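You operate a simulated robot arm through the tools that you are given. There is no shell and no other tool.

The job below is to be done with a simulated robot arm. You get a single attempt, and the scene is never put back.

JOB
Fold the flaps and tape the carton shut with the yellow strip.
Fine: lay the strip along the seam, roll it down, push the roller back, then turn the black knob to FREE.

Only the result counts: the job must be done as asked and must still hold three seconds after the hand-in. Knocking over, shifting, dropping, spilling or breaking anything else fails it. Flat cloth is picked up by pressing the open fingertips on it (5 to 10 N) and closing them slowly along it; thin cloth reads only 2 to 8 mm in the jaws.

ROBOT AND FRAMES
A 6-joint arm with a two-finger gripper, fixed in place. Base frame: the origin is at the foot of the arm, x ahead of it, y to its left, z up. Lengths are in m, angles in degrees, forces in N, time in s.
Its first joint turns from -166.0 to 166.0 degrees. Payload 2.45 kg.
Tool frame: the origin (TCP) lies between the finger pads and is the grasp point; the fingertips stand 0.02 m ahead of it; z points along the fingers, y is the line along which they close. Largest opening 0.14 m; the body of the gripper starts 0.168 m behind the TCP.
Orientation is that of the tool frame in the base frame, as a unit quaternion [x, y, z, w]. With the fingers straight down and closing along the base's y, the tool's x points along the base's -x, its y along +y and its z along -z.

CONTROLS
- The arm moves only by the tool move_arm. Its argument "increments" is a list of rows, each an object (a shift or turn left out is 0, a gripper value left out holds the last) with "hand": the opening, from 0 (shut) to 1 (fully open); "delta_pos": the shift along the base's x, y, z in cm, a list of three; "delta_rot": the turn, a rotation vector about the base's x, y, z in degrees, a list of three. In form: [{"hand": hand, "delta_pos": [x, y, z], "delta_rot": [ax, ay, az]}, ...]. A call has 1 to 20 rows; each row shifts and turns the commanded pose from where the row before left it. A row lasts 0.2 s, in which the tool goes at most 0.05 m and 8.6 degrees; a call with a longer step from one row to the next is refused whole, and so is a gripper value outside its range. A pose out of reach is approached as far as the arm can. The call stops where the force on the tool passes 40 N (or 10 N more than at its start, if that is more) or the arm is blocked; 0.2 s more then pass. Each finger travels about 0.045 m/s and halts on what it meets, pressing with about 42 N; the grip force reading is that of the motor and also rises with nothing between the fingers. The clock runs only during rows and for 0.2 s after the last one: add rows that do not move to give the fingers time. It gives the time, the measured TCP pose, the force on the tool (base axes), the opening and the grip force at its end, in the units of the frame above (readings bear some noise), with the torque about the TCP (base axes, N m) and any sound that the robot's microphone picked up.
- Cameras (640 x 400 px; columns grow to the right, rows downward): "scene" is fixed at [0.4036, 0.6533, 1.6472]; the picture's right is [-0.82, -0.57, 0.00], its down [-0.42, 0.60, -0.68] and it looks along [0.39, -0.56, -0.73] (base axes); focal length 330 px, centre (320, 200). "wrist" rides on the gripper at [0.078, 0.011, -0.209] in the tool frame; the picture's right is [-0.14, 0.99, 0.00], its down [-0.92, -0.13, -0.37] and it looks along [-0.36, -0.05, 0.93] (tool axes); focal length 280 px, centre (320, 200).
- camera(camera): a new picture of that camera. No time passes.
- point_at(camera, pixels): there is no depth. For up to 12 entries [column, row, z] of the newest picture of that camera ("zoom" is the newest enlarged one), the place [x, y] in the base frame at which the ray of that pixel passes the height z, good to about 0.002 m, but the place of the scene camera against the robot may be out by one fixed shift of up to 0.012 m in any direction. No time passes.
- zoom(camera, box): a new picture of the part [left, top, right, bottom] of that camera's present view, enlarged. No time passes.
- finish_job(): hands the job in; it is judged then, once.

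Open the gripper and draw the arm clear of the work before you hand the job in, unless the task says otherwise.

The tools are called after "Request:" as a command line: name --argument value ..., lists and objects as JSON in quotes. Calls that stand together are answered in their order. move_arm: Moves the arm, as the interface text tells. Its arguments: {"type":"object","properties":{"increments":{"type":"array"}},"required":["increments"]} The other tools are called the same way: camera (camera) takes a picture; point_at (camera, pixels) gives the place at which the rays of pixels pass given heights; zoom (camera, box) takes an enlarged picture of a part of a camera's view; finish_job () hands the job in.

At the start:

```text
time: 0.0
tool_pos: [0.5203, 0.1394, 1.2258]
tcp_rot: [0.0, 1.0, 0.0, -0.001]
contact_force: [-1.2, 0.1, 0.0]
torque: [-0.02, -0.02, 0.01]
grip_width: 0.1399
grasp_force: 0.0
```

scene: 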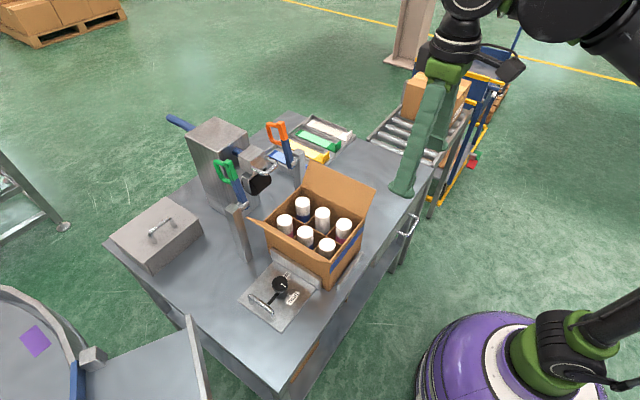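
wrist: 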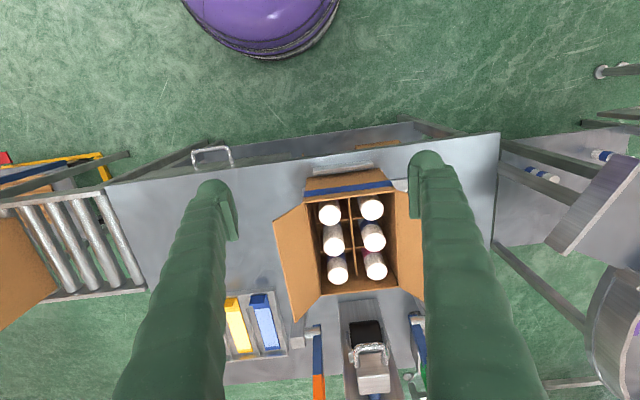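

The scene picture shows the carton around (318,228) with bottles, a knob plate around (280,288), a strip tray around (310,140) and a roller device around (235,165). I zoom in on these parts first.

Request:
zoom --camera "scene" --box '[230, 150, 390, 250]'

Request:
zoom --camera "scene" --box '[220, 230, 348, 330]'

Request:
zoom --camera "scene" --box '[160, 100, 288, 200]'

Request:
zoom --camera "scene" --box '[255, 100, 383, 180]'

Request:
zoom --camera "wrist" --box '[180, 130, 500, 400]'

```text
4.00 times, centred on (310, 200) of scene
```

zoom: 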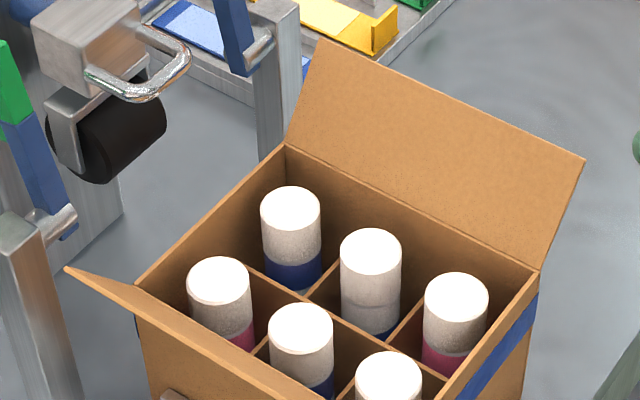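

```text
4.00 times, centred on (284, 280) of scene
```

zoom: 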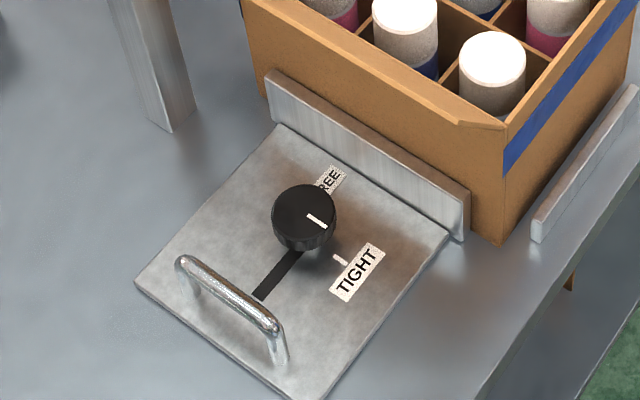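

```text
4.00 times, centred on (224, 150) of scene
```

zoom: 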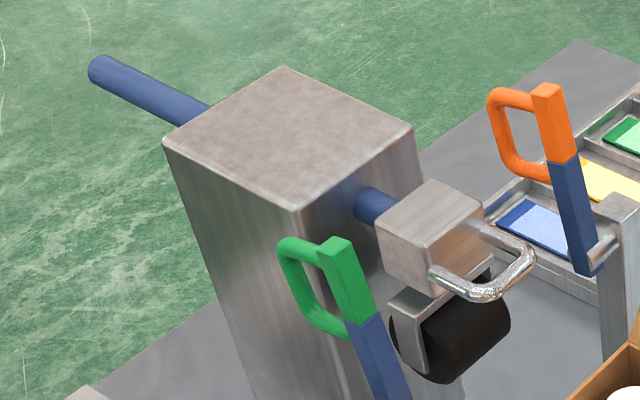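

```text
5.00 times, centred on (319, 140) of scene
```

zoom: 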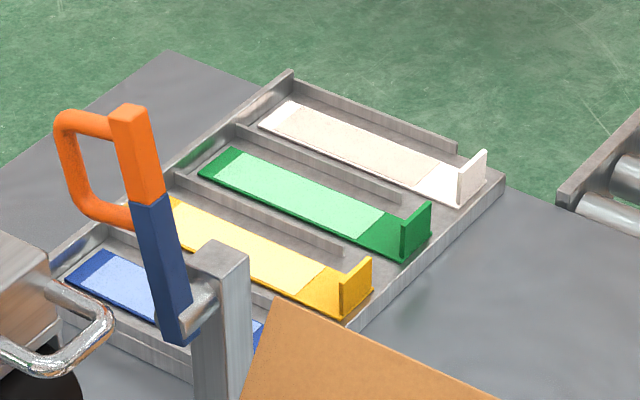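

```text
1.48 times, centred on (340, 265) of wrist
```

zoom: 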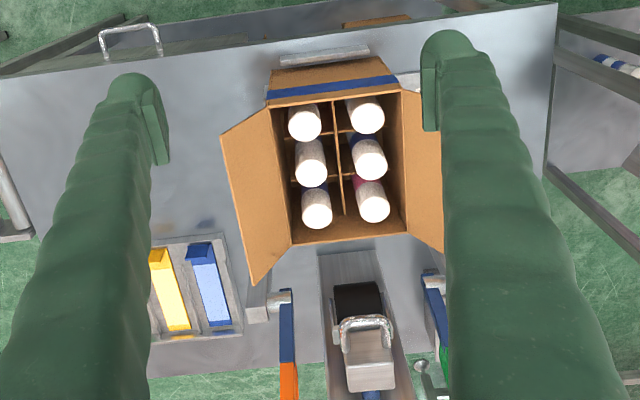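

The table corner at scene (277,392) matches the wrist picture's (500,133); I compare rays at several heights to find the table height and the carton.

Request:
point_at --camera "scene" --pixels '[[277, 393, 0.0], [277, 393, 0.3], [277, 393, 0.5], [277, 393, 0.7], [104, 243, 0.0], [104, 243, 0.3], [104, 243, 0.5], [104, 243, 0.7], [302, 202, 0.5], [302, 202, 0.7], [302, 202, 0.9], [280, 284, 0.7]]'

Request:
point_at --camera "wrist" --pixels '[[500, 133, 0.0], [500, 133, 0.3], [500, 133, 0.5], [500, 133, 0.7], [493, 243, 0.0], [493, 243, 0.3], [493, 243, 0.5], [493, 243, 0.7], [338, 269, 0.5], [338, 269, 0.7], [338, 269, 0.9], [376, 266, 0.7]]'

```text
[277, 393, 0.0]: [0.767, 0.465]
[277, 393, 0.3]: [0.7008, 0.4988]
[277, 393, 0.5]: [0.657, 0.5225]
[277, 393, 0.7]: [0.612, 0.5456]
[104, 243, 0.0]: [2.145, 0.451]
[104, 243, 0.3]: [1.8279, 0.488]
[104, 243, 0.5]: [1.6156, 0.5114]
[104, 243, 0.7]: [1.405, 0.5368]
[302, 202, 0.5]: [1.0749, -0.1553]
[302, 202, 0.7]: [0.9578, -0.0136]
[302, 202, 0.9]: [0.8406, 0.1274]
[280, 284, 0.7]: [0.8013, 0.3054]
```

```text
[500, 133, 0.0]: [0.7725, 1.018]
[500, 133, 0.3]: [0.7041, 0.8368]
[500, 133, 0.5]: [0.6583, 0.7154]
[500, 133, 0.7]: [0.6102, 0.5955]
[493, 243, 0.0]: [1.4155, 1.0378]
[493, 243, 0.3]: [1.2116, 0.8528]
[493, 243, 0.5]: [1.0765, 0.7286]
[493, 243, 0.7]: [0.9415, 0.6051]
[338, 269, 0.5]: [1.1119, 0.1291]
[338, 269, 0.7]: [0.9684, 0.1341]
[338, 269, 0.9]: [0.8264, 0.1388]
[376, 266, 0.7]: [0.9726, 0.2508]
```

The table is at about z=0.77. Now I compare the carton corners, in scene (301,187), (264,221), (365,217) and in wrist (321,295), (399,287), (305,201), to find the carton top height.

Request:
point_at --camera "scene" --pixels '[[301.25, 186.75, 0.86], [301.25, 186.75, 0.9], [301.25, 186.75, 0.94], [264.25, 220.75, 0.86], [264.25, 220.75, 0.9], [264.25, 220.75, 0.94], [365, 217.5, 0.86], [365, 217.5, 0.9], [365, 217.5, 0.94]]'

Request:
point_at --camera "wrist" --pixels '[[321.3, 295.5, 0.86], [321.3, 295.5, 0.9], [321.3, 295.5, 0.94], [399, 287.4, 0.86], [399, 287.4, 0.9], [399, 287.4, 0.94], [305, 201, 0.86], [305, 201, 0.9], [305, 201, 0.94], [394, 192, 0.86], [394, 192, 0.9], [394, 192, 0.94]]'

```text
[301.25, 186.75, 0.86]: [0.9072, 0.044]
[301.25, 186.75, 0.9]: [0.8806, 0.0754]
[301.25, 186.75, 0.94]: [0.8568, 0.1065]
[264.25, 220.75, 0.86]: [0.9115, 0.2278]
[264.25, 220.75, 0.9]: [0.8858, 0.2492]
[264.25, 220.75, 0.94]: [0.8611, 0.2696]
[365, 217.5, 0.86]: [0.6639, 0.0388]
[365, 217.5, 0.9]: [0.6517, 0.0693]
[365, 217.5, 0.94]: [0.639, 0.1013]
```

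```text
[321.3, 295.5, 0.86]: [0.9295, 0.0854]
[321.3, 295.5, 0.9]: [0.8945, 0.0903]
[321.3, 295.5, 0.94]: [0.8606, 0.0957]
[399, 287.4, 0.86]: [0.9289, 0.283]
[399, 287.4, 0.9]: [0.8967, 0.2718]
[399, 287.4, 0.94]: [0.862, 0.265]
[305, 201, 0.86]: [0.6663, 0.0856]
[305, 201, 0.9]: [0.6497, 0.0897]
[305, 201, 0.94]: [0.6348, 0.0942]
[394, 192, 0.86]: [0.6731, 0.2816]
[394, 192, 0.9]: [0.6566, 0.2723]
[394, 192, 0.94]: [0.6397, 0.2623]
```

The carton top is near z=0.93, x 0.64–0.87, y 0.094–0.267. I look more closely at the roller, levers and tray in the current wrist view.

Request:
zoom --camera "wrist" --box '[290, 280, 450, 400]'

Request:
zoom --camera "wrist" --box '[200, 270, 340, 400]'

Request:
zoom --camera "wrist" --box '[270, 130, 430, 230]'

```text
3.33 times, centred on (370, 340) of wrist
```

zoom: 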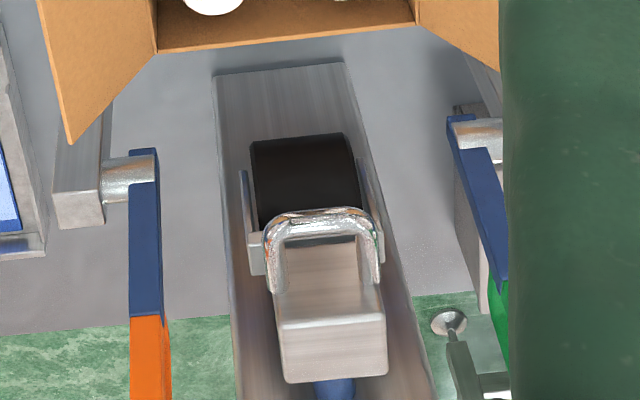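

```text
3.08 times, centred on (270, 335) of wrist
```

zoom: 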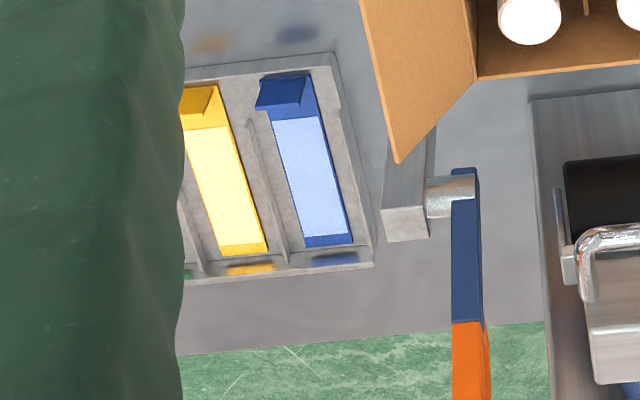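

```text
4.00 times, centred on (350, 180) of wrist
```

zoom: 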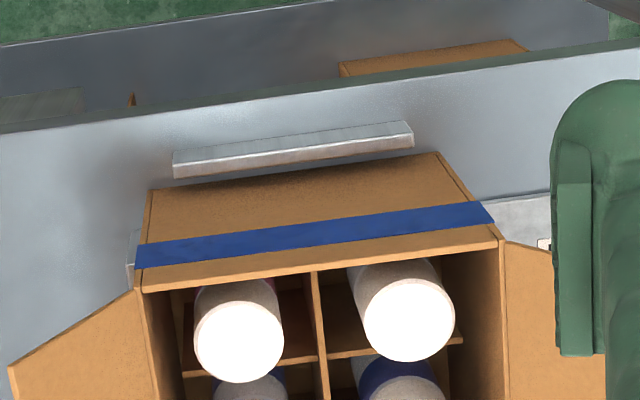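

I back up slightly and tilt the tool ahead so the wrist camera sees the roller and both levers.

Request:
move_arm --increments '[{"hand": 1, "delta_pos": [-2, 1, 2], "delta_rot": [0, -7, 0]}, {"delta_pos": [-2, 1, 2], "delta_rot": [0, -7, 0]}, {"delta_pos": [-2, 1, 2], "delta_rot": [0, -7, 0]}, {"delta_pos": [0, 0, 0]}]'

Request:
camera --camera "wrist"

Request:
camera --camera "scene"

```text
time: 1.0
tool_pos: [0.459, 0.1683, 1.2867]
tcp_rot: [0.0, 0.983, 0.0, 0.183]
contact_force: [-0.1, 0.5, 0.2]
torque: [-0.01, 0.04, 0.0]
grip_width: 0.14
grasp_force: 0.0
```

```text
taken
```

wrist: 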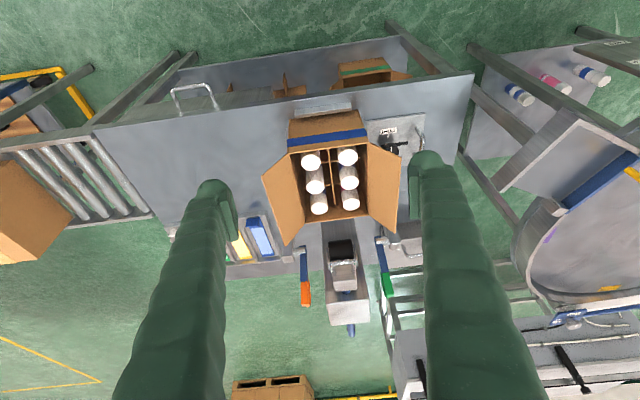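

```text
taken
```

scene: 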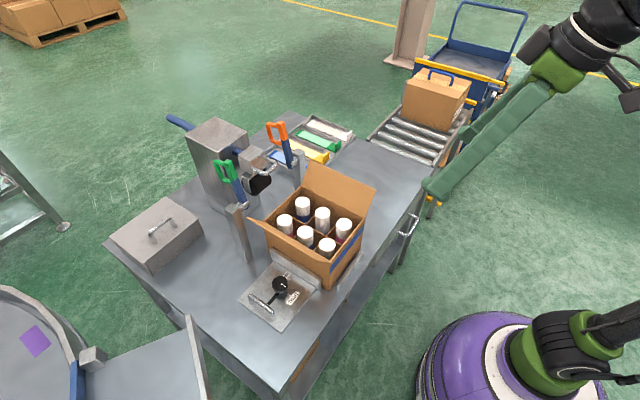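

Both levers and the roller are in view now around wrist (305,270), (345,275), (385,270). I zoom in there.

Request:
zoom --camera "wrist" --box '[250, 100, 450, 225]'

Request:
zoom --camera "wrist" --box '[270, 220, 430, 340]'

Request:
zoom --camera "scene" --box '[180, 100, 340, 200]'

```text
3.20 times, centred on (350, 162) of wrist
```

zoom: 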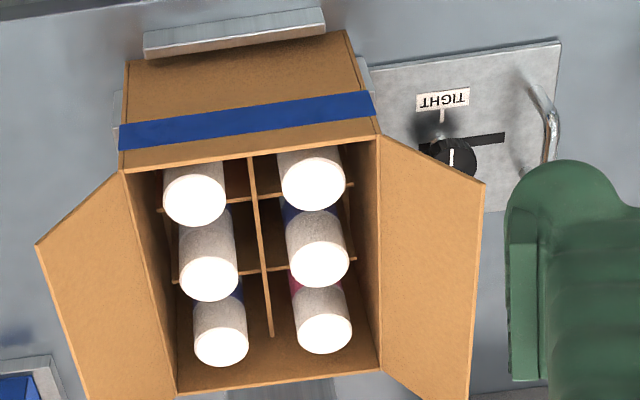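

```text
3.33 times, centred on (350, 280) of wrist
```

zoom: 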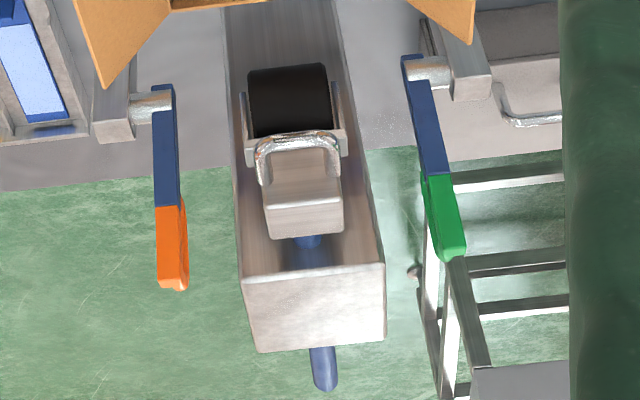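

```text
4.00 times, centred on (260, 150) of scene
```

zoom: 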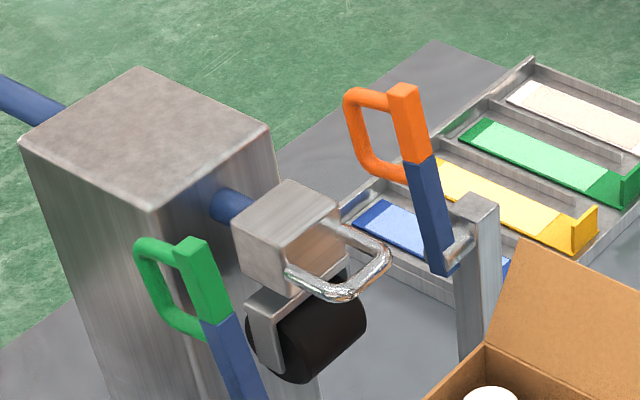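

I triangulate the orange lever pivot and top, and the roller handle bar, from both cameras.

Request:
point_at --camera "wrist" --pixels '[[305.9, 250, 0.9], [305.9, 250, 1.0], [305.9, 250, 1.1], [305.6, 305.5, 1.0], [305.6, 305.5, 1.1], [305.6, 305.5, 1.2], [343.4, 262, 0.9], [343.4, 262, 1.0], [343.4, 262, 1.1]]'

Request:
point_at --camera "scene" --pixels '[[290, 165.5, 0.9], [290, 165.5, 1.0], [290, 165.5, 1.1], [281.2, 123, 1.0], [281.2, 123, 1.1], [281.2, 123, 1.2], [270, 170.5, 0.9], [270, 170.5, 1.0], [270, 170.5, 1.1]]'

```text
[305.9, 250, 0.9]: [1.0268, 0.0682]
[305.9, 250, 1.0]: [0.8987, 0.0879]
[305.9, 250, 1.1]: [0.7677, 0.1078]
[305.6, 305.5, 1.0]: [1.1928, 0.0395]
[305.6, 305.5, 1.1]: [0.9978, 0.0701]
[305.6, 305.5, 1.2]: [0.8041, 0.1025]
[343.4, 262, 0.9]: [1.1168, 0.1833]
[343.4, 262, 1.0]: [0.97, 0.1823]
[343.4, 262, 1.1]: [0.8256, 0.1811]
```

```text
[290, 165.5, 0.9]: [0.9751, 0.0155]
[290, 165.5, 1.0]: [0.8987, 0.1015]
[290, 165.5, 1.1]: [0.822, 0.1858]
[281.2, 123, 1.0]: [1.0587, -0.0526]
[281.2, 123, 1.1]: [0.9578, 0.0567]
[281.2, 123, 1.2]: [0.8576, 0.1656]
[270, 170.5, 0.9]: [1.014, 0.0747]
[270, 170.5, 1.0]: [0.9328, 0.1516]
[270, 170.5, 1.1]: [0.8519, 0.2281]
```

Estimates: orange pivot about (0.90,0.09,1.0), lever top about z=1.115, roller handle bar about (0.91,0.182,1.035). I move forward at safe height with the tool upright to see these closer.

Request:
move_arm --increments '[{"hand": 1, "delta_pos": [4, 0.5, 0], "delta_rot": [0, 7, 0]}, {"delta_pos": [4, 0.5, 0], "delta_rot": [0, 7, 0]}, {"delta_pos": [4, 0, 0], "delta_rot": [0, 7, 0]}, {"delta_pos": [4, 0, 0]}, {"delta_pos": [4, 0, 0]}, {"delta_pos": [0, 0, 0]}]'

Request:
camera --camera "wrist"

Request:
camera --camera "scene"

```text
time: 2.4
tool_pos: [0.6607, 0.1788, 1.2869]
tcp_rot: [0.0, 1.0, 0.001, 0.001]
contact_force: [-0.2, 0.3, 0.2]
torque: [0.04, -0.04, 0.01]
grip_width: 0.14
grasp_force: 0.1
```

```text
taken
```

wrist: 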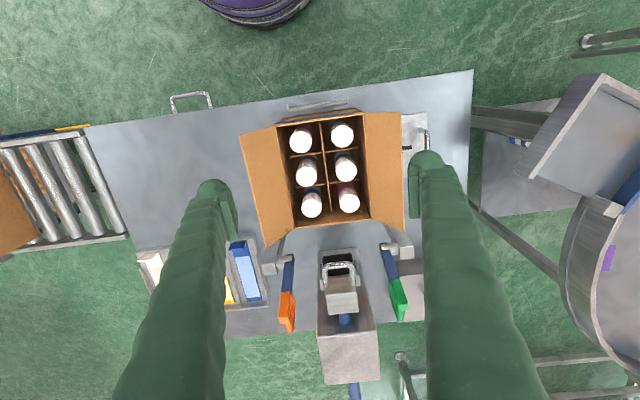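

```text
taken
```

scene: 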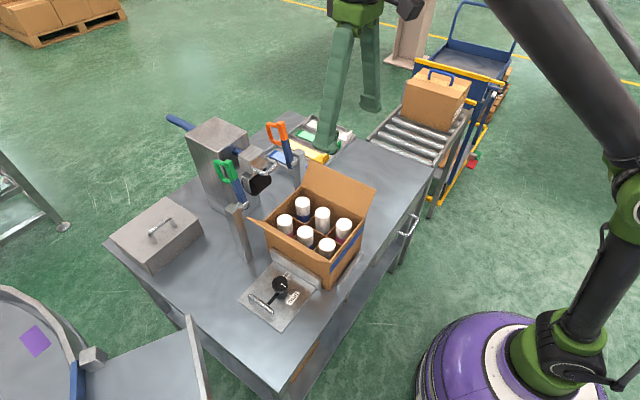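

Request:
zoom --camera "wrist" --box '[250, 220, 430, 335]'

Request:
zoom --camera "wrist" --box '[230, 90, 430, 240]'

```text
3.48 times, centred on (340, 278) of wrist
```

zoom: 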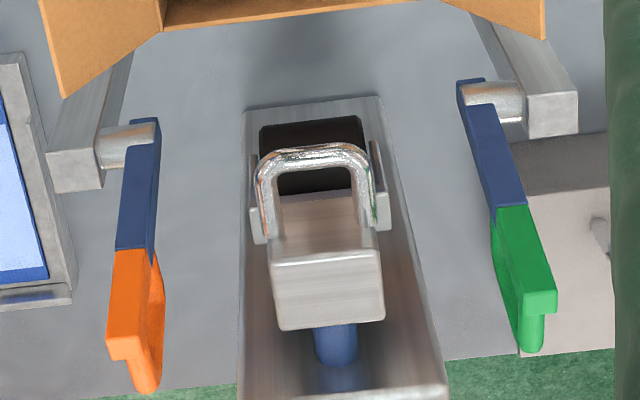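

```text
2.67 times, centred on (330, 165) of wrist
```

zoom: 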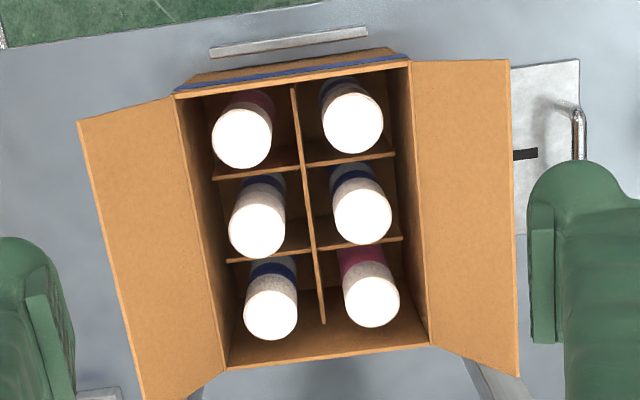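

I triangulate again from this new wrist pose: orange pivot (289,256), orange tip (285,318), green pivot (383,246), green tip, handle bar (338,264), flap corners.

Request:
point_at --camera "wrist" --pixels '[[289.1, 255.6, 0.95], [289.1, 255.6, 1.0], [289.1, 255.6, 1.05], [284.8, 318.2, 1.1], [284.8, 318.2, 1.15], [338, 264, 1.0], [338, 264, 1.05], [382.5, 244.5, 0.95], [382.5, 244.5, 1.0], [382.5, 244.5, 1.05], [403, 307, 1.1], [403, 307, 1.15]]'

Request:
zoom --camera "scene" --box '[200, 140, 328, 220]'

```text
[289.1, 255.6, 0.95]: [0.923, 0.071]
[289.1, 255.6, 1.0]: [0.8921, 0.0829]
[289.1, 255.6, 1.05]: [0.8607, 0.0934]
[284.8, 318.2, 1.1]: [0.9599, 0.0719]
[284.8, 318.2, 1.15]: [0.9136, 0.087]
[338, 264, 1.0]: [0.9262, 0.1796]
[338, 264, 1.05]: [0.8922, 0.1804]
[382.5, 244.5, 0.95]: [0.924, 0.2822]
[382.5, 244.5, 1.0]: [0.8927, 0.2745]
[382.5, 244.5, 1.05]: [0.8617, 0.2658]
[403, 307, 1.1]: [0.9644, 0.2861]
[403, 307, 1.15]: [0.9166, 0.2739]
```

```text
5.00 times, centred on (264, 180) of scene
```

zoom: 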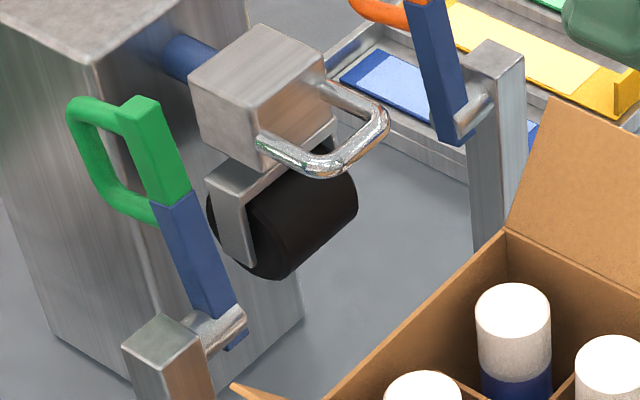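

The handle bar is at about (0.89,0.18,1.05) and levers sit symmetrically about y=0.18. I take a tight zoom on the orange lever for precise points.

Request:
zoom --camera "wrist" --box '[255, 240, 319, 340]'

Request:
zoom --camera "wrist" --box '[360, 230, 424, 330]'

Request:
zoom --camera "scene" --box '[260, 115, 324, 195]'

```text
4.00 times, centred on (287, 290) of wrist
```

zoom: 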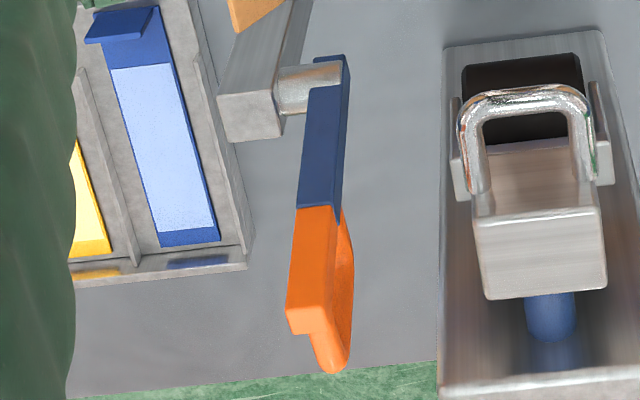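

```text
4.00 times, centred on (392, 280) of wrist
```

zoom: 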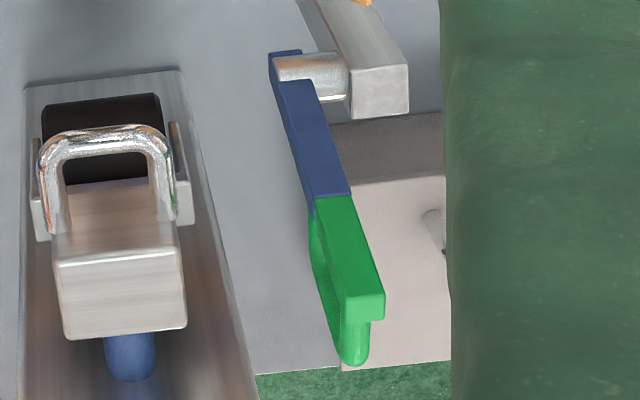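

```text
5.00 times, centred on (292, 155) of scene
```

zoom: 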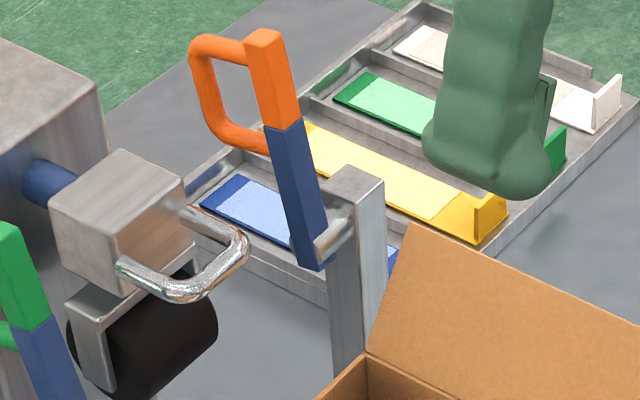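

I compute the positions of the orange lever's junction, tip and base from both cameras.

Request:
point_at --camera "wrist" --pixels '[[286.75, 291.75, 1.0], [286.75, 291.75, 1.05], [286.75, 291.75, 1.1], [283.75, 317.25, 1.05], [283.75, 317.25, 1.1], [283.75, 317.25, 1.15], [290.25, 254.25, 0.95], [290.25, 254.25, 1.0], [290.25, 254.25, 1.05]]'

Request:
point_at --camera "scene" --pixels '[[285, 140.4, 1.0], [285, 140.4, 1.05], [285, 140.4, 1.1], [281, 122.6, 1.05], [281, 122.6, 1.1], [281, 122.6, 1.15], [290.6, 168, 0.95], [290.6, 168, 1.0], [290.6, 168, 1.05]]'

```text
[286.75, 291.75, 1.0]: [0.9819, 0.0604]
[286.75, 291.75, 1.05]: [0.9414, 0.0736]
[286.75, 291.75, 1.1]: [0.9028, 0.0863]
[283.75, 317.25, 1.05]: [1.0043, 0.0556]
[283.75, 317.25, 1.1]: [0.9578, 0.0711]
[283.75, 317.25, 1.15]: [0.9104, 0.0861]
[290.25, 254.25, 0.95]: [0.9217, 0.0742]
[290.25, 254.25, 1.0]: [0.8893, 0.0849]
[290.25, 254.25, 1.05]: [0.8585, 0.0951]
```

```text
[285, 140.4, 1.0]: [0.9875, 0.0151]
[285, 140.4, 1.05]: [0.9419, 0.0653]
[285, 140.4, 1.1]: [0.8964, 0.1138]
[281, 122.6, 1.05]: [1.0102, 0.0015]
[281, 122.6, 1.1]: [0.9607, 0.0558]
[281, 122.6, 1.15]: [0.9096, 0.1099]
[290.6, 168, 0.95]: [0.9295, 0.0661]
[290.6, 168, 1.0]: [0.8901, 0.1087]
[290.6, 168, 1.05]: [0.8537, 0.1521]
```

Levers seem to stand at y≈0.077 and ≈0.28, just outside the carton walls. Now I measure the flaps' outer corners from both cameras.

Request:
zoom --camera "wrist" --box '[225, 95, 425, 250]'

Request:
zoom --camera "scene" --box '[240, 155, 390, 285]'

```text
2.58 times, centred on (325, 172) of wrist
```

zoom: 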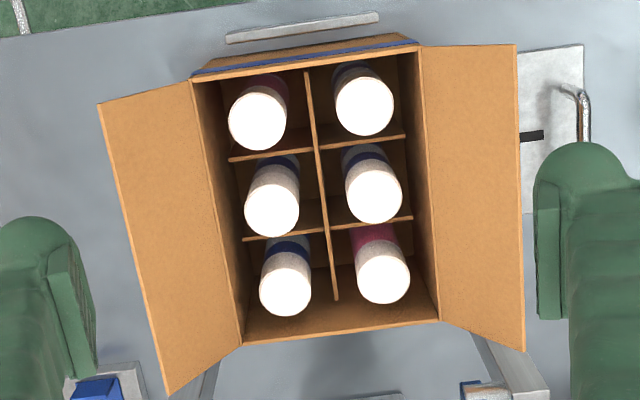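

```text
3.08 times, centred on (315, 220) of scene
```

zoom: 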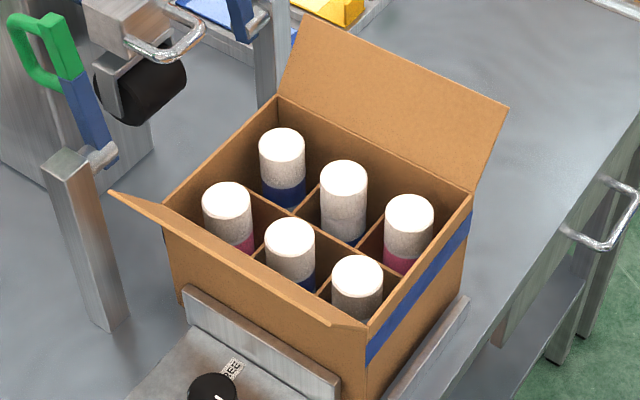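

I triangulate the flap outer corners.

Request:
point_at --camera "wrist" --pixels '[[239, 135.2, 0.93], [239, 135.2, 0.97], [239, 135.2, 1.01], [266.1, 247.6, 0.93], [266.1, 247.6, 0.97], [266.1, 247.6, 1.01], [400.6, 111.9, 0.93], [400.6, 111.9, 0.97], [400.6, 111.9, 1.01], [404.1, 230.2, 0.93], [404.1, 230.2, 0.97], [404.1, 230.2, 1.01]]'

Request:
point_at --camera "scene" --pixels '[[376, 190.2, 0.93], [376, 190.2, 0.97], [376, 190.2, 1.01], [310.1, 160.3, 0.93], [310.1, 160.3, 0.97], [310.1, 160.3, 1.01], [330.3, 260.6, 0.93], [330.3, 260.6, 0.97], [330.3, 260.6, 1.01], [247.5, 217.4, 0.93], [247.5, 217.4, 0.97], [247.5, 217.4, 1.01]]'

```text
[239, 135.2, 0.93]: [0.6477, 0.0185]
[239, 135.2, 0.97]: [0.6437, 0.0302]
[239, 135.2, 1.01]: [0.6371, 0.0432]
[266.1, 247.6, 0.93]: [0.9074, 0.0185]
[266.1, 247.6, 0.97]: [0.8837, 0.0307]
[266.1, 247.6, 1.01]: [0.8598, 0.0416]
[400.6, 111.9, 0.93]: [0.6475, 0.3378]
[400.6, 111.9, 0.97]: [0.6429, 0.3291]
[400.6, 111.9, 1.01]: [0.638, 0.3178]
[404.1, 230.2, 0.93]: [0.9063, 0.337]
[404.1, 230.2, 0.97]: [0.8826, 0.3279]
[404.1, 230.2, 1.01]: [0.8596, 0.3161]
```

```text
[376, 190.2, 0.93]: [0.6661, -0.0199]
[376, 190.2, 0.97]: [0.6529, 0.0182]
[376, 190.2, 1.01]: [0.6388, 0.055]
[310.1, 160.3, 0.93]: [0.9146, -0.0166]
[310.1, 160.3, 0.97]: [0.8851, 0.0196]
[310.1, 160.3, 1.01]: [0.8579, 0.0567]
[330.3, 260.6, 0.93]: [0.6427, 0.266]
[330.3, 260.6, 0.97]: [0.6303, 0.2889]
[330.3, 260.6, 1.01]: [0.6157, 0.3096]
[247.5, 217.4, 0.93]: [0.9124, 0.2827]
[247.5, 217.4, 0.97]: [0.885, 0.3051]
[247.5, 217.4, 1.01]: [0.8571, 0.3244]
```

The flaps lean out about 45°: −y flap edge near (y 0.036, z 0.99), +y flap edge near (y 0.32, z 1.0). Next I locate the tray strips (blue at wrist (237,243)–(258,299)) and the scene's yellow strip tab around (326,157).

Request:
point_at --camera "wrist" --pixels '[[237, 243, 0.78], [237, 243, 0.8], [258, 299, 0.78], [258, 299, 0.8], [227, 303, 0.78], [227, 303, 0.8]]'

Request:
point_at --camera "scene" --pixels '[[323, 163, 0.78], [323, 163, 0.8], [329, 155, 0.8], [329, 155, 0.82], [287, 139, 0.78], [287, 139, 0.8]]'

Request:
move_arm --increments '[{"hand": 1, "delta_pos": [2, -4, 0]}, {"delta_pos": [2, -4, 0]}, {"delta_pos": [2, -4, 0]}, {"delta_pos": [0, -4, 0]}, {"delta_pos": [0, -4, 0]}, {"delta_pos": [0, 0, 0]}]'

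Request:
camera --camera "wrist"

```text
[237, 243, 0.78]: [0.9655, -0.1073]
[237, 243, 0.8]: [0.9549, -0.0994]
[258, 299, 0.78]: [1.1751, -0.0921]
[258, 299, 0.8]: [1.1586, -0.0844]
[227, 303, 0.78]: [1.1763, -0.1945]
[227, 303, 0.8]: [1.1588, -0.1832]
```

```text
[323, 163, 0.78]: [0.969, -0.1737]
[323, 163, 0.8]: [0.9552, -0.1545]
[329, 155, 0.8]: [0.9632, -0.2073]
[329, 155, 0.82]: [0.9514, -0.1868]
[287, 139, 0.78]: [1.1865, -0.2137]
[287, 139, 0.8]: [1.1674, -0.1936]
```

```text
time: 3.8
tool_pos: [0.7205, -0.0233, 1.2853]
tcp_rot: [0.0, 1.0, 0.0, 0.0]
contact_force: [0.1, -0.2, -0.6]
torque: [-0.01, 0.01, 0.0]
grip_width: 0.1402
grasp_force: 0.0
```

```text
taken
```

wrist: 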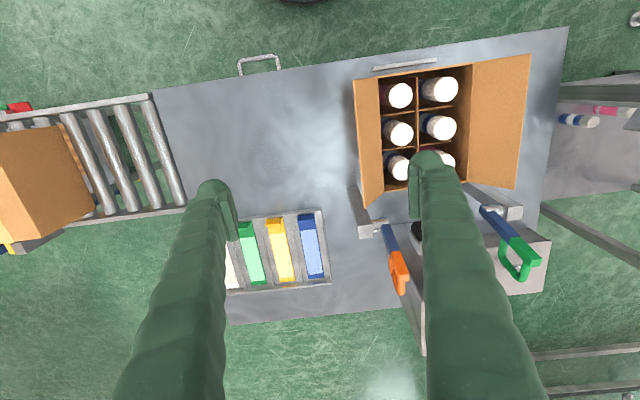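

The four strips are visible at wrist (225–325, 215–285), tabs at their −x ends. I zoom in on the yellow one.

Request:
zoom --camera "wrist" --box '[220, 200, 348, 300]'

Request:
zoom --camera "wrist" --box '[255, 205, 319, 245]'

```text
4.00 times, centred on (284, 250) of wrist
```

zoom: 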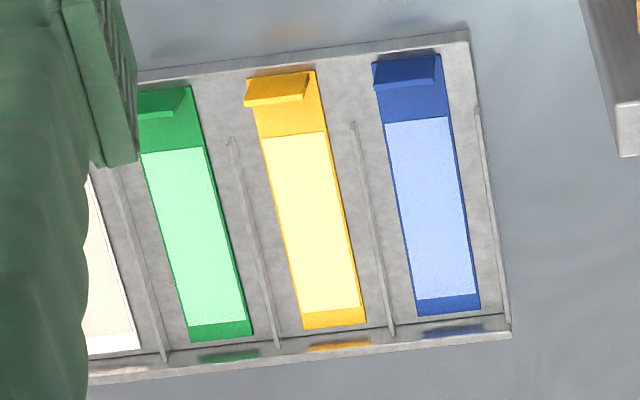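

```text
10.00 times, centred on (287, 225) of wrist
```

zoom: 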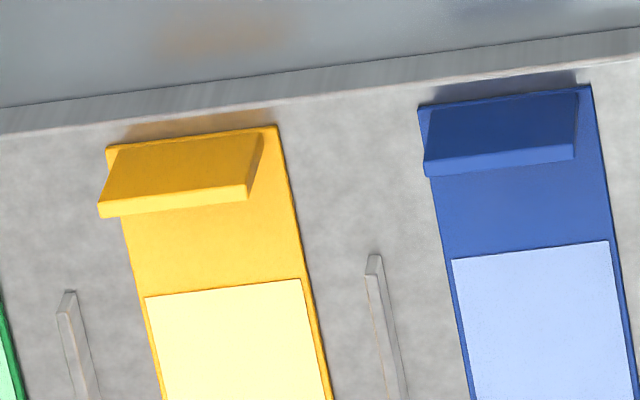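

I get coordinates of the yellow strip from this 10× zoom: base edge (107,150)–(275,127), tab top (98,210)–(250,190).

Request:
point_at --camera "zoom" --pixels '[[107, 150, 0.77], [107, 150, 0.78], [107, 150, 0.79], [275, 127, 0.77], [275, 127, 0.78], [275, 127, 0.79], [98, 208, 0.8], [98, 208, 0.81], [98, 208, 0.82], [250, 188, 0.8], [250, 188, 0.81], [250, 188, 0.82]]'

Request:
zoom --camera "scene" --box '[270, 120, 350, 170]'

```text
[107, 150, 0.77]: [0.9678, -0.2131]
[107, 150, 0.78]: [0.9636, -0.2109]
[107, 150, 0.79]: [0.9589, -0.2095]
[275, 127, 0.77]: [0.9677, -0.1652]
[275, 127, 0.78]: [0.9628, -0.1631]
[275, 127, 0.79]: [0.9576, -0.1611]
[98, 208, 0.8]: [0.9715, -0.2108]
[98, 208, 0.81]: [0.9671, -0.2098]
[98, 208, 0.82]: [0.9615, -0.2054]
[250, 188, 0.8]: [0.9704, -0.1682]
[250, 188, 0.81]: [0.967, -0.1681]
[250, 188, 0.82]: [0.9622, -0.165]
```

```text
8.00 times, centred on (310, 145) of scene
```

zoom: 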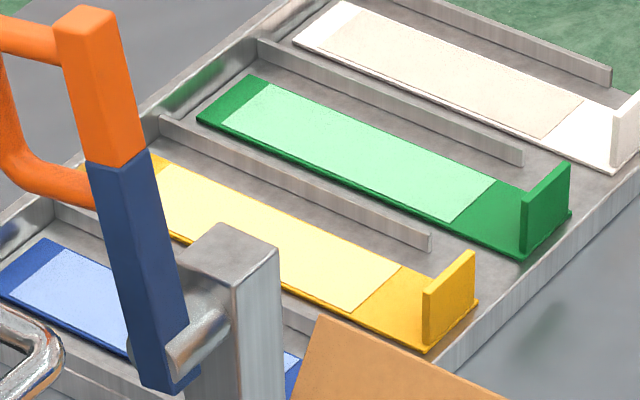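

The yellow strip's tab is near (0.967,−0.187), top z≈0.81, strip width ~0.048, length ~0.21. First I fold the flaps: shut the gripper up here, then go down just outside the −y flap at x≈0.755, y≈−0.02.

Request:
move_arm --increments '[{"hand": 0, "delta_pos": [1, 0, 0]}, {"hand": 0, "delta_pos": [1, 0, 0]}, {"delta_pos": [1, 0, 0]}, {"delta_pos": [0, 0, -2]}, {"delta_pos": [0, 0, -3]}, {"delta_pos": [0, 0, -4]}, {"delta_pos": [0, 0, -4]}, {"delta_pos": [0, 0, -4]}, {"delta_pos": [0, 0, -4]}, {"delta_pos": [0, 0, -4]}, {"delta_pos": [0, 0, -4]}, {"delta_pos": [0, 0, 0]}]'

Request:
camera --camera "scene"

Request:
camera --camera "wrist"

```text
time: 6.4
tool_pos: [0.7525, -0.0182, 0.9964]
tcp_rot: [-0.001, 1.0, 0.0, 0.0]
contact_force: [0.6, -0.8, 0.1]
torque: [0.02, 0.01, 0.0]
grip_width: 0.0
grasp_force: 28.8
```

```text
taken
```

scene: 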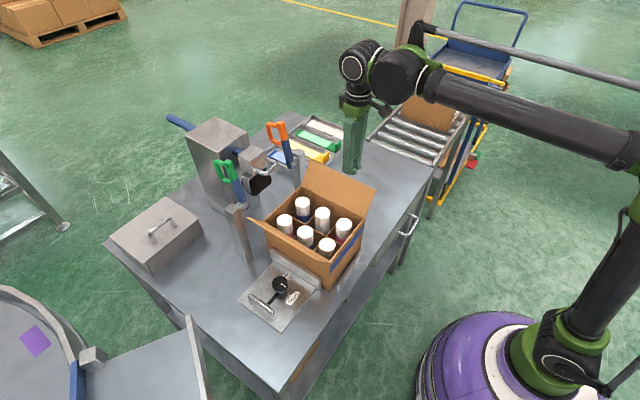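

```text
taken
```

wrist: 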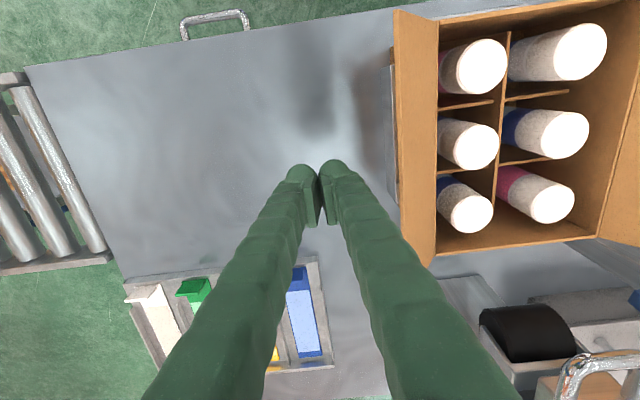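

The closed fingers are at (0.7525,−0.018), tip z≈0.976, outside the −y flap. I lower a little and push slowly toward +y, watching the force.

Request:
move_arm --increments '[{"hand": 0, "delta_pos": [0, 0, -1.3]}, {"delta_pos": [0, 2, 0]}, {"delta_pos": [0, 1, 0]}, {"delta_pos": [0, 1, 0]}, {"delta_pos": [0, 1, 0]}, {"delta_pos": [0, 1, 0]}, {"delta_pos": [0, 1, 0]}, {"delta_pos": [0, 0, 0]}]'

Request:
zoom --camera "scene" --box '[220, 120, 420, 300]'

```text
time: 8.2
tool_pos: [0.7517, 0.0483, 0.983]
tcp_rot: [-0.001, 1.0, 0.0, -0.001]
contact_force: [0.4, -0.4, 0.4]
torque: [0.02, 0.0, 0.0]
grip_width: 0.0
grasp_force: 29.5
```

```text
2.22 times, centred on (320, 210) of scene
```

zoom: 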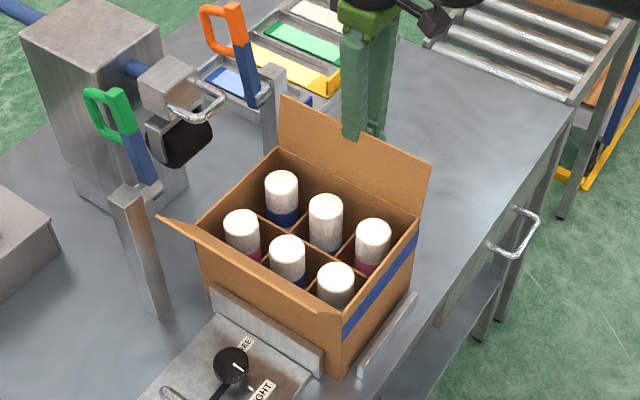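

The flap follows with almost no force. I continue pushing it past vertical, rising a bit, then over and down.

Request:
move_arm --increments '[{"hand": 0, "delta_pos": [0, 1, 0.5]}, {"delta_pos": [0, 1, 0.7]}, {"delta_pos": [0, 1, 0.7]}, {"delta_pos": [0, 1, 0.5]}, {"delta_pos": [0, 1, 0]}, {"delta_pos": [0, 1, 0]}, {"delta_pos": [0, 1, 0]}, {"delta_pos": [0, 1, -0.5]}, {"delta_pos": [0, 0, 0]}]'

Request:
zoom --camera "scene" --box '[220, 120, 420, 300]'

```text
time: 10.2
tool_pos: [0.7504, 0.1295, 1.0008]
tcp_rot: [0.0, 1.0, -0.001, 0.0]
contact_force: [-0.3, -0.4, 0.7]
torque: [-0.02, 0.01, 0.0]
grip_width: 0.0001
grasp_force: 29.4
```

```text
2.22 times, centred on (320, 210) of scene
```

zoom: 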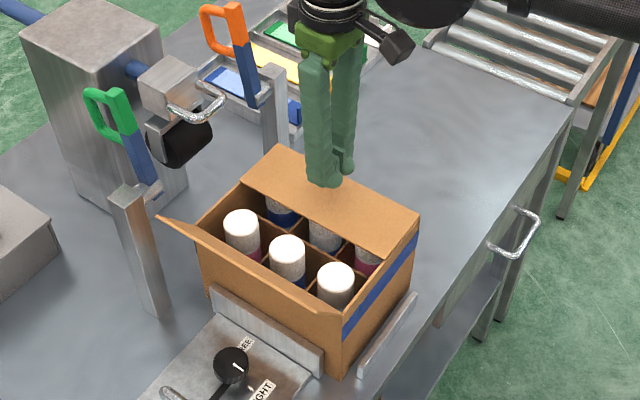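

The flap is now folded inward to roughly 35°. I press it on down to flat.

Request:
move_arm --increments '[{"hand": 0, "delta_pos": [0, 0.5, -1]}, {"delta_pos": [0, 0.5, -1]}, {"delta_pos": [0, 0, -1]}, {"delta_pos": [0, 0, -0.7]}, {"delta_pos": [0, 0, -0.4]}, {"delta_pos": [0, 0, -0.3]}, {"delta_pos": [0, 0, 0]}]'

Request:
zoom --camera "scene" --box '[220, 120, 420, 300]'

```text
time: 11.5
tool_pos: [0.7497, 0.1397, 0.9632]
tcp_rot: [0.0, 1.0, 0.0, 0.002]
contact_force: [0.3, 0.9, 20.8]
torque: [-0.03, 0.04, 0.04]
grip_width: 0.0059
grasp_force: 29.0
stopped in row 6: the force on the tool passed its limit at 50 N (the readings are from after the stop); the commanded pose is now the measured one
```

```text
2.22 times, centred on (320, 210) of scene
```

zoom: 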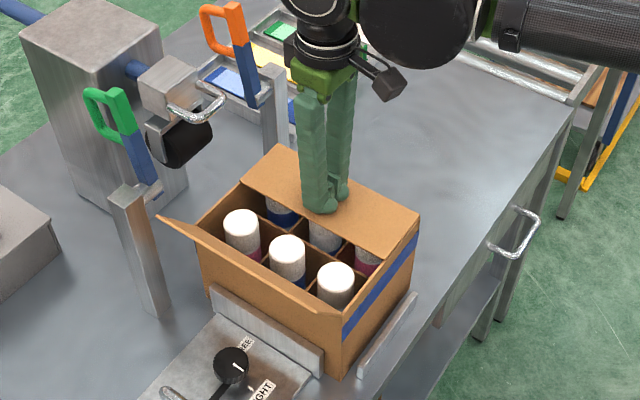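

The flap met resistance at tip z≈0.943, so it's flat. I lift off slowly and check whether it stays down.

Request:
move_arm --increments '[{"hand": 0, "delta_pos": [0, 0, 0.5]}, {"delta_pos": [0, 0, 1]}, {"delta_pos": [0, 0, 1.5]}, {"delta_pos": [0, -0.5, 2]}, {"delta_pos": [0, 0, 0]}]'

Request:
zoom --camera "scene" --box '[220, 120, 420, 300]'

Request:
camera --camera "wrist"

```text
time: 12.7
tool_pos: [0.7498, 0.1357, 1.0113]
tcp_rot: [0.0, 1.0, -0.001, 0.001]
contact_force: [-0.1, 0.0, -0.1]
torque: [-0.03, 0.01, 0.03]
grip_width: 0.0
grasp_force: 29.0
```

```text
2.22 times, centred on (320, 210) of scene
```

zoom: 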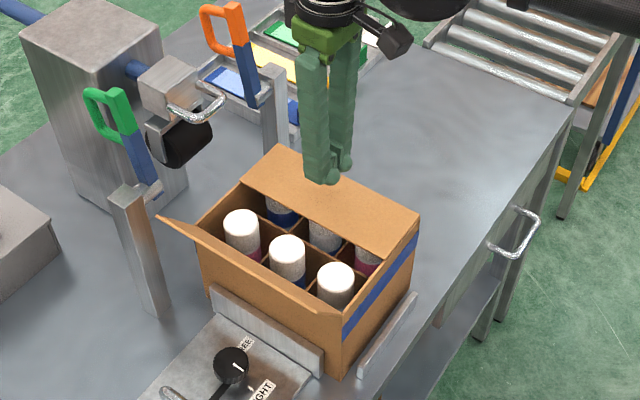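

```text
taken
```

wrist: 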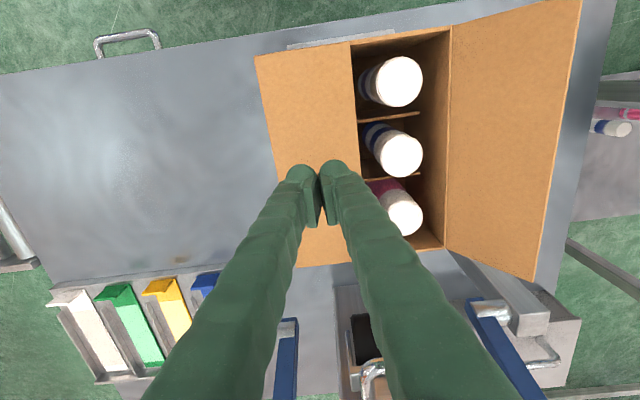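

The −y flap stays down. Next the +y flap: I rise, cross to y≈0.385, lower to tip z≈0.963 outside the +y flap.

Request:
move_arm --increments '[{"hand": 0, "delta_pos": [0, 0, 4]}, {"delta_pos": [0, 0, 4]}, {"delta_pos": [0, 0, 3]}, {"delta_pos": [0, 4, 0]}, {"delta_pos": [0, 5, 0]}, {"delta_pos": [0, 5, 0]}, {"delta_pos": [0, 5, 0]}, {"delta_pos": [0, 5, 0]}, {"delta_pos": [0, 1, 0]}, {"delta_pos": [0, 0, 0]}]'

Request:
camera --camera "wrist"

Request:
camera --camera "scene"

```text
time: 14.9
tool_pos: [0.7498, 0.3867, 1.1206]
tcp_rot: [0.0, 1.0, 0.0, 0.001]
contact_force: [-0.1, -1.0, -0.1]
torque: [0.04, 0.01, -0.04]
grip_width: 0.0001
grasp_force: 29.5
```

```text
taken
```

wrist: 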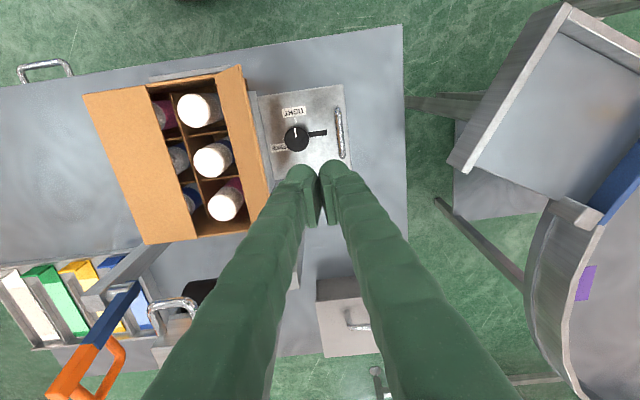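

```text
taken
```

scene: 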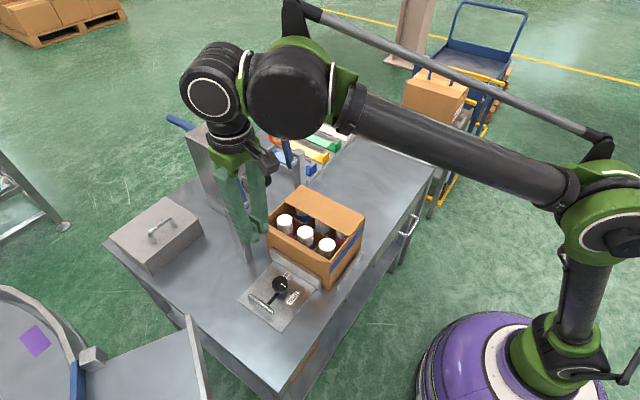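

I zoom on the carton from here to confirm the −y flap is flat and see the +y flap.

Request:
zoom --camera "wrist" --box '[60, 50, 380, 250]'

Request:
zoom --camera "scene" --box '[230, 160, 390, 300]'

```text
2.00 times, centred on (220, 150) of wrist
```

zoom: 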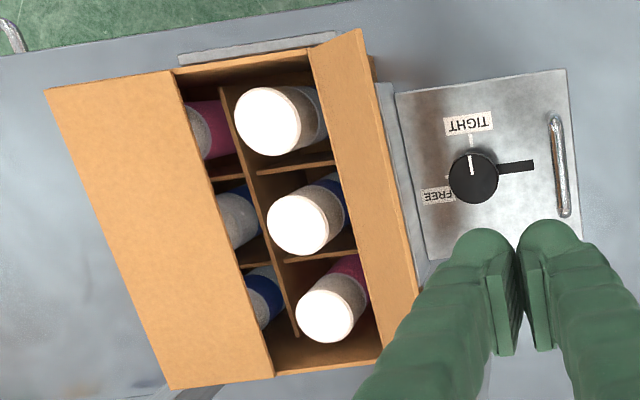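

```text
2.86 times, centred on (310, 230) of scene
```

zoom: 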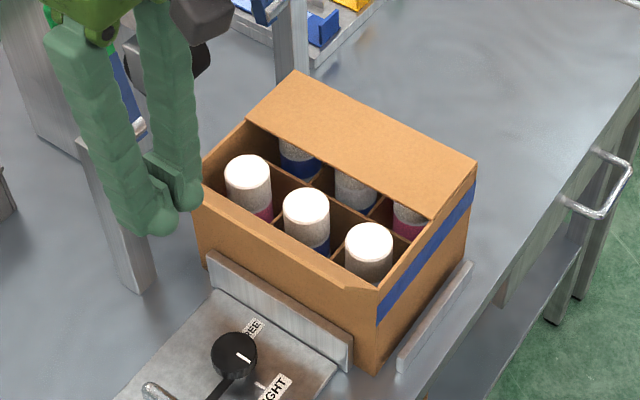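

The pointer is on TIGHT (toward −x) and FREE lies toward −y, so the knob will need about +90° about z. Now I lower outside the +y flap and push it toward −y.

Request:
move_arm --increments '[{"hand": 0, "delta_pos": [0, 0, -4]}, {"delta_pos": [0, 0, -4]}, {"delta_pos": [0, 0, -4]}, {"delta_pos": [0, -1, -1.7]}, {"delta_pos": [0, -2, 0]}, {"delta_pos": [0, -1, 0]}, {"delta_pos": [0, -1, 0]}, {"delta_pos": [0, -1, 0]}, {"delta_pos": [0, -1, 0]}, {"delta_pos": [0, 0, 0]}]'

Request:
zoom --camera "scene" --box '[220, 120, 420, 300]'

Request:
camera --camera "wrist"

```text
time: 17.1
tool_pos: [0.7517, 0.3173, 0.9833]
tcp_rot: [0.0, 1.0, 0.001, 0.001]
contact_force: [0.5, 0.2, -0.2]
torque: [0.02, 0.03, 0.02]
grip_width: 0.0001
grasp_force: 28.8
```

```text
2.22 times, centred on (320, 210) of scene
```

zoom: 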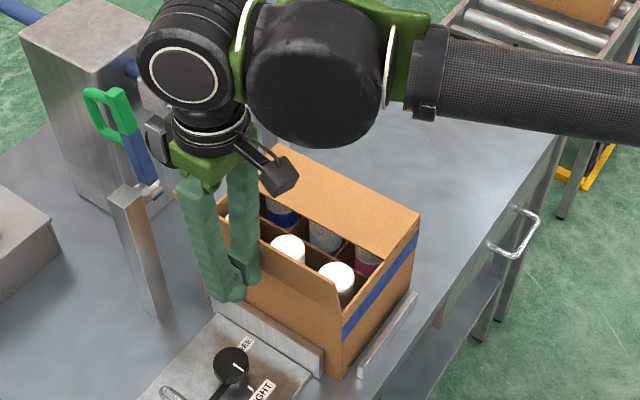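

```text
taken
```

wrist: 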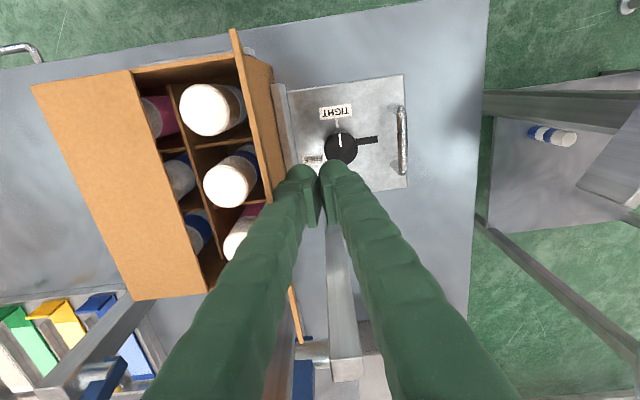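

The +y flap is following. I continue it over vertical and down the same way.

Request:
move_arm --increments '[{"hand": 0, "delta_pos": [0, -1, 0.5]}, {"delta_pos": [0, -1, 0.7]}, {"delta_pos": [0, -1, 0.7]}, {"delta_pos": [0, -1, 0.5]}, {"delta_pos": [0, -1, 0]}, {"delta_pos": [0, -1, 0]}, {"delta_pos": [0, -1, 0]}, {"delta_pos": [0, -1, -0.5]}, {"delta_pos": [0, -0.5, -1]}, {"delta_pos": [0, -0.5, -1]}, {"delta_pos": [0, 0, -0.8]}, {"delta_pos": [0, 0, 0]}]'

Request:
zoom --camera "scene" --box '[220, 120, 420, 300]'

Request:
camera --camera "wrist"

```text
time: 19.7
tool_pos: [0.7499, 0.2255, 0.9757]
tcp_rot: [0.0, 1.0, 0.0, 0.001]
contact_force: [-0.3, -0.6, -0.4]
torque: [0.01, -0.02, 0.01]
grip_width: 0.0
grasp_force: 29.6
```

```text
2.22 times, centred on (320, 210) of scene
```

zoom: 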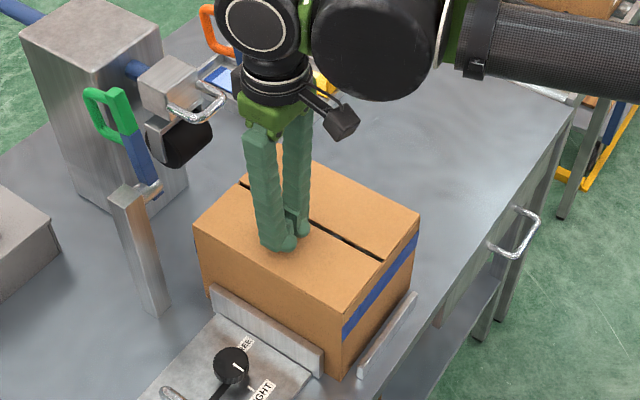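

```text
taken
```

wrist: 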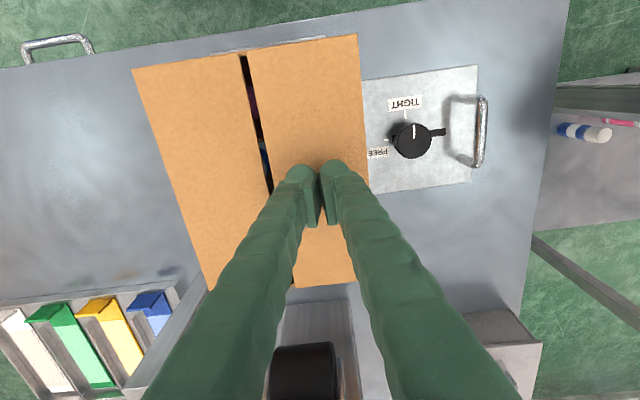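

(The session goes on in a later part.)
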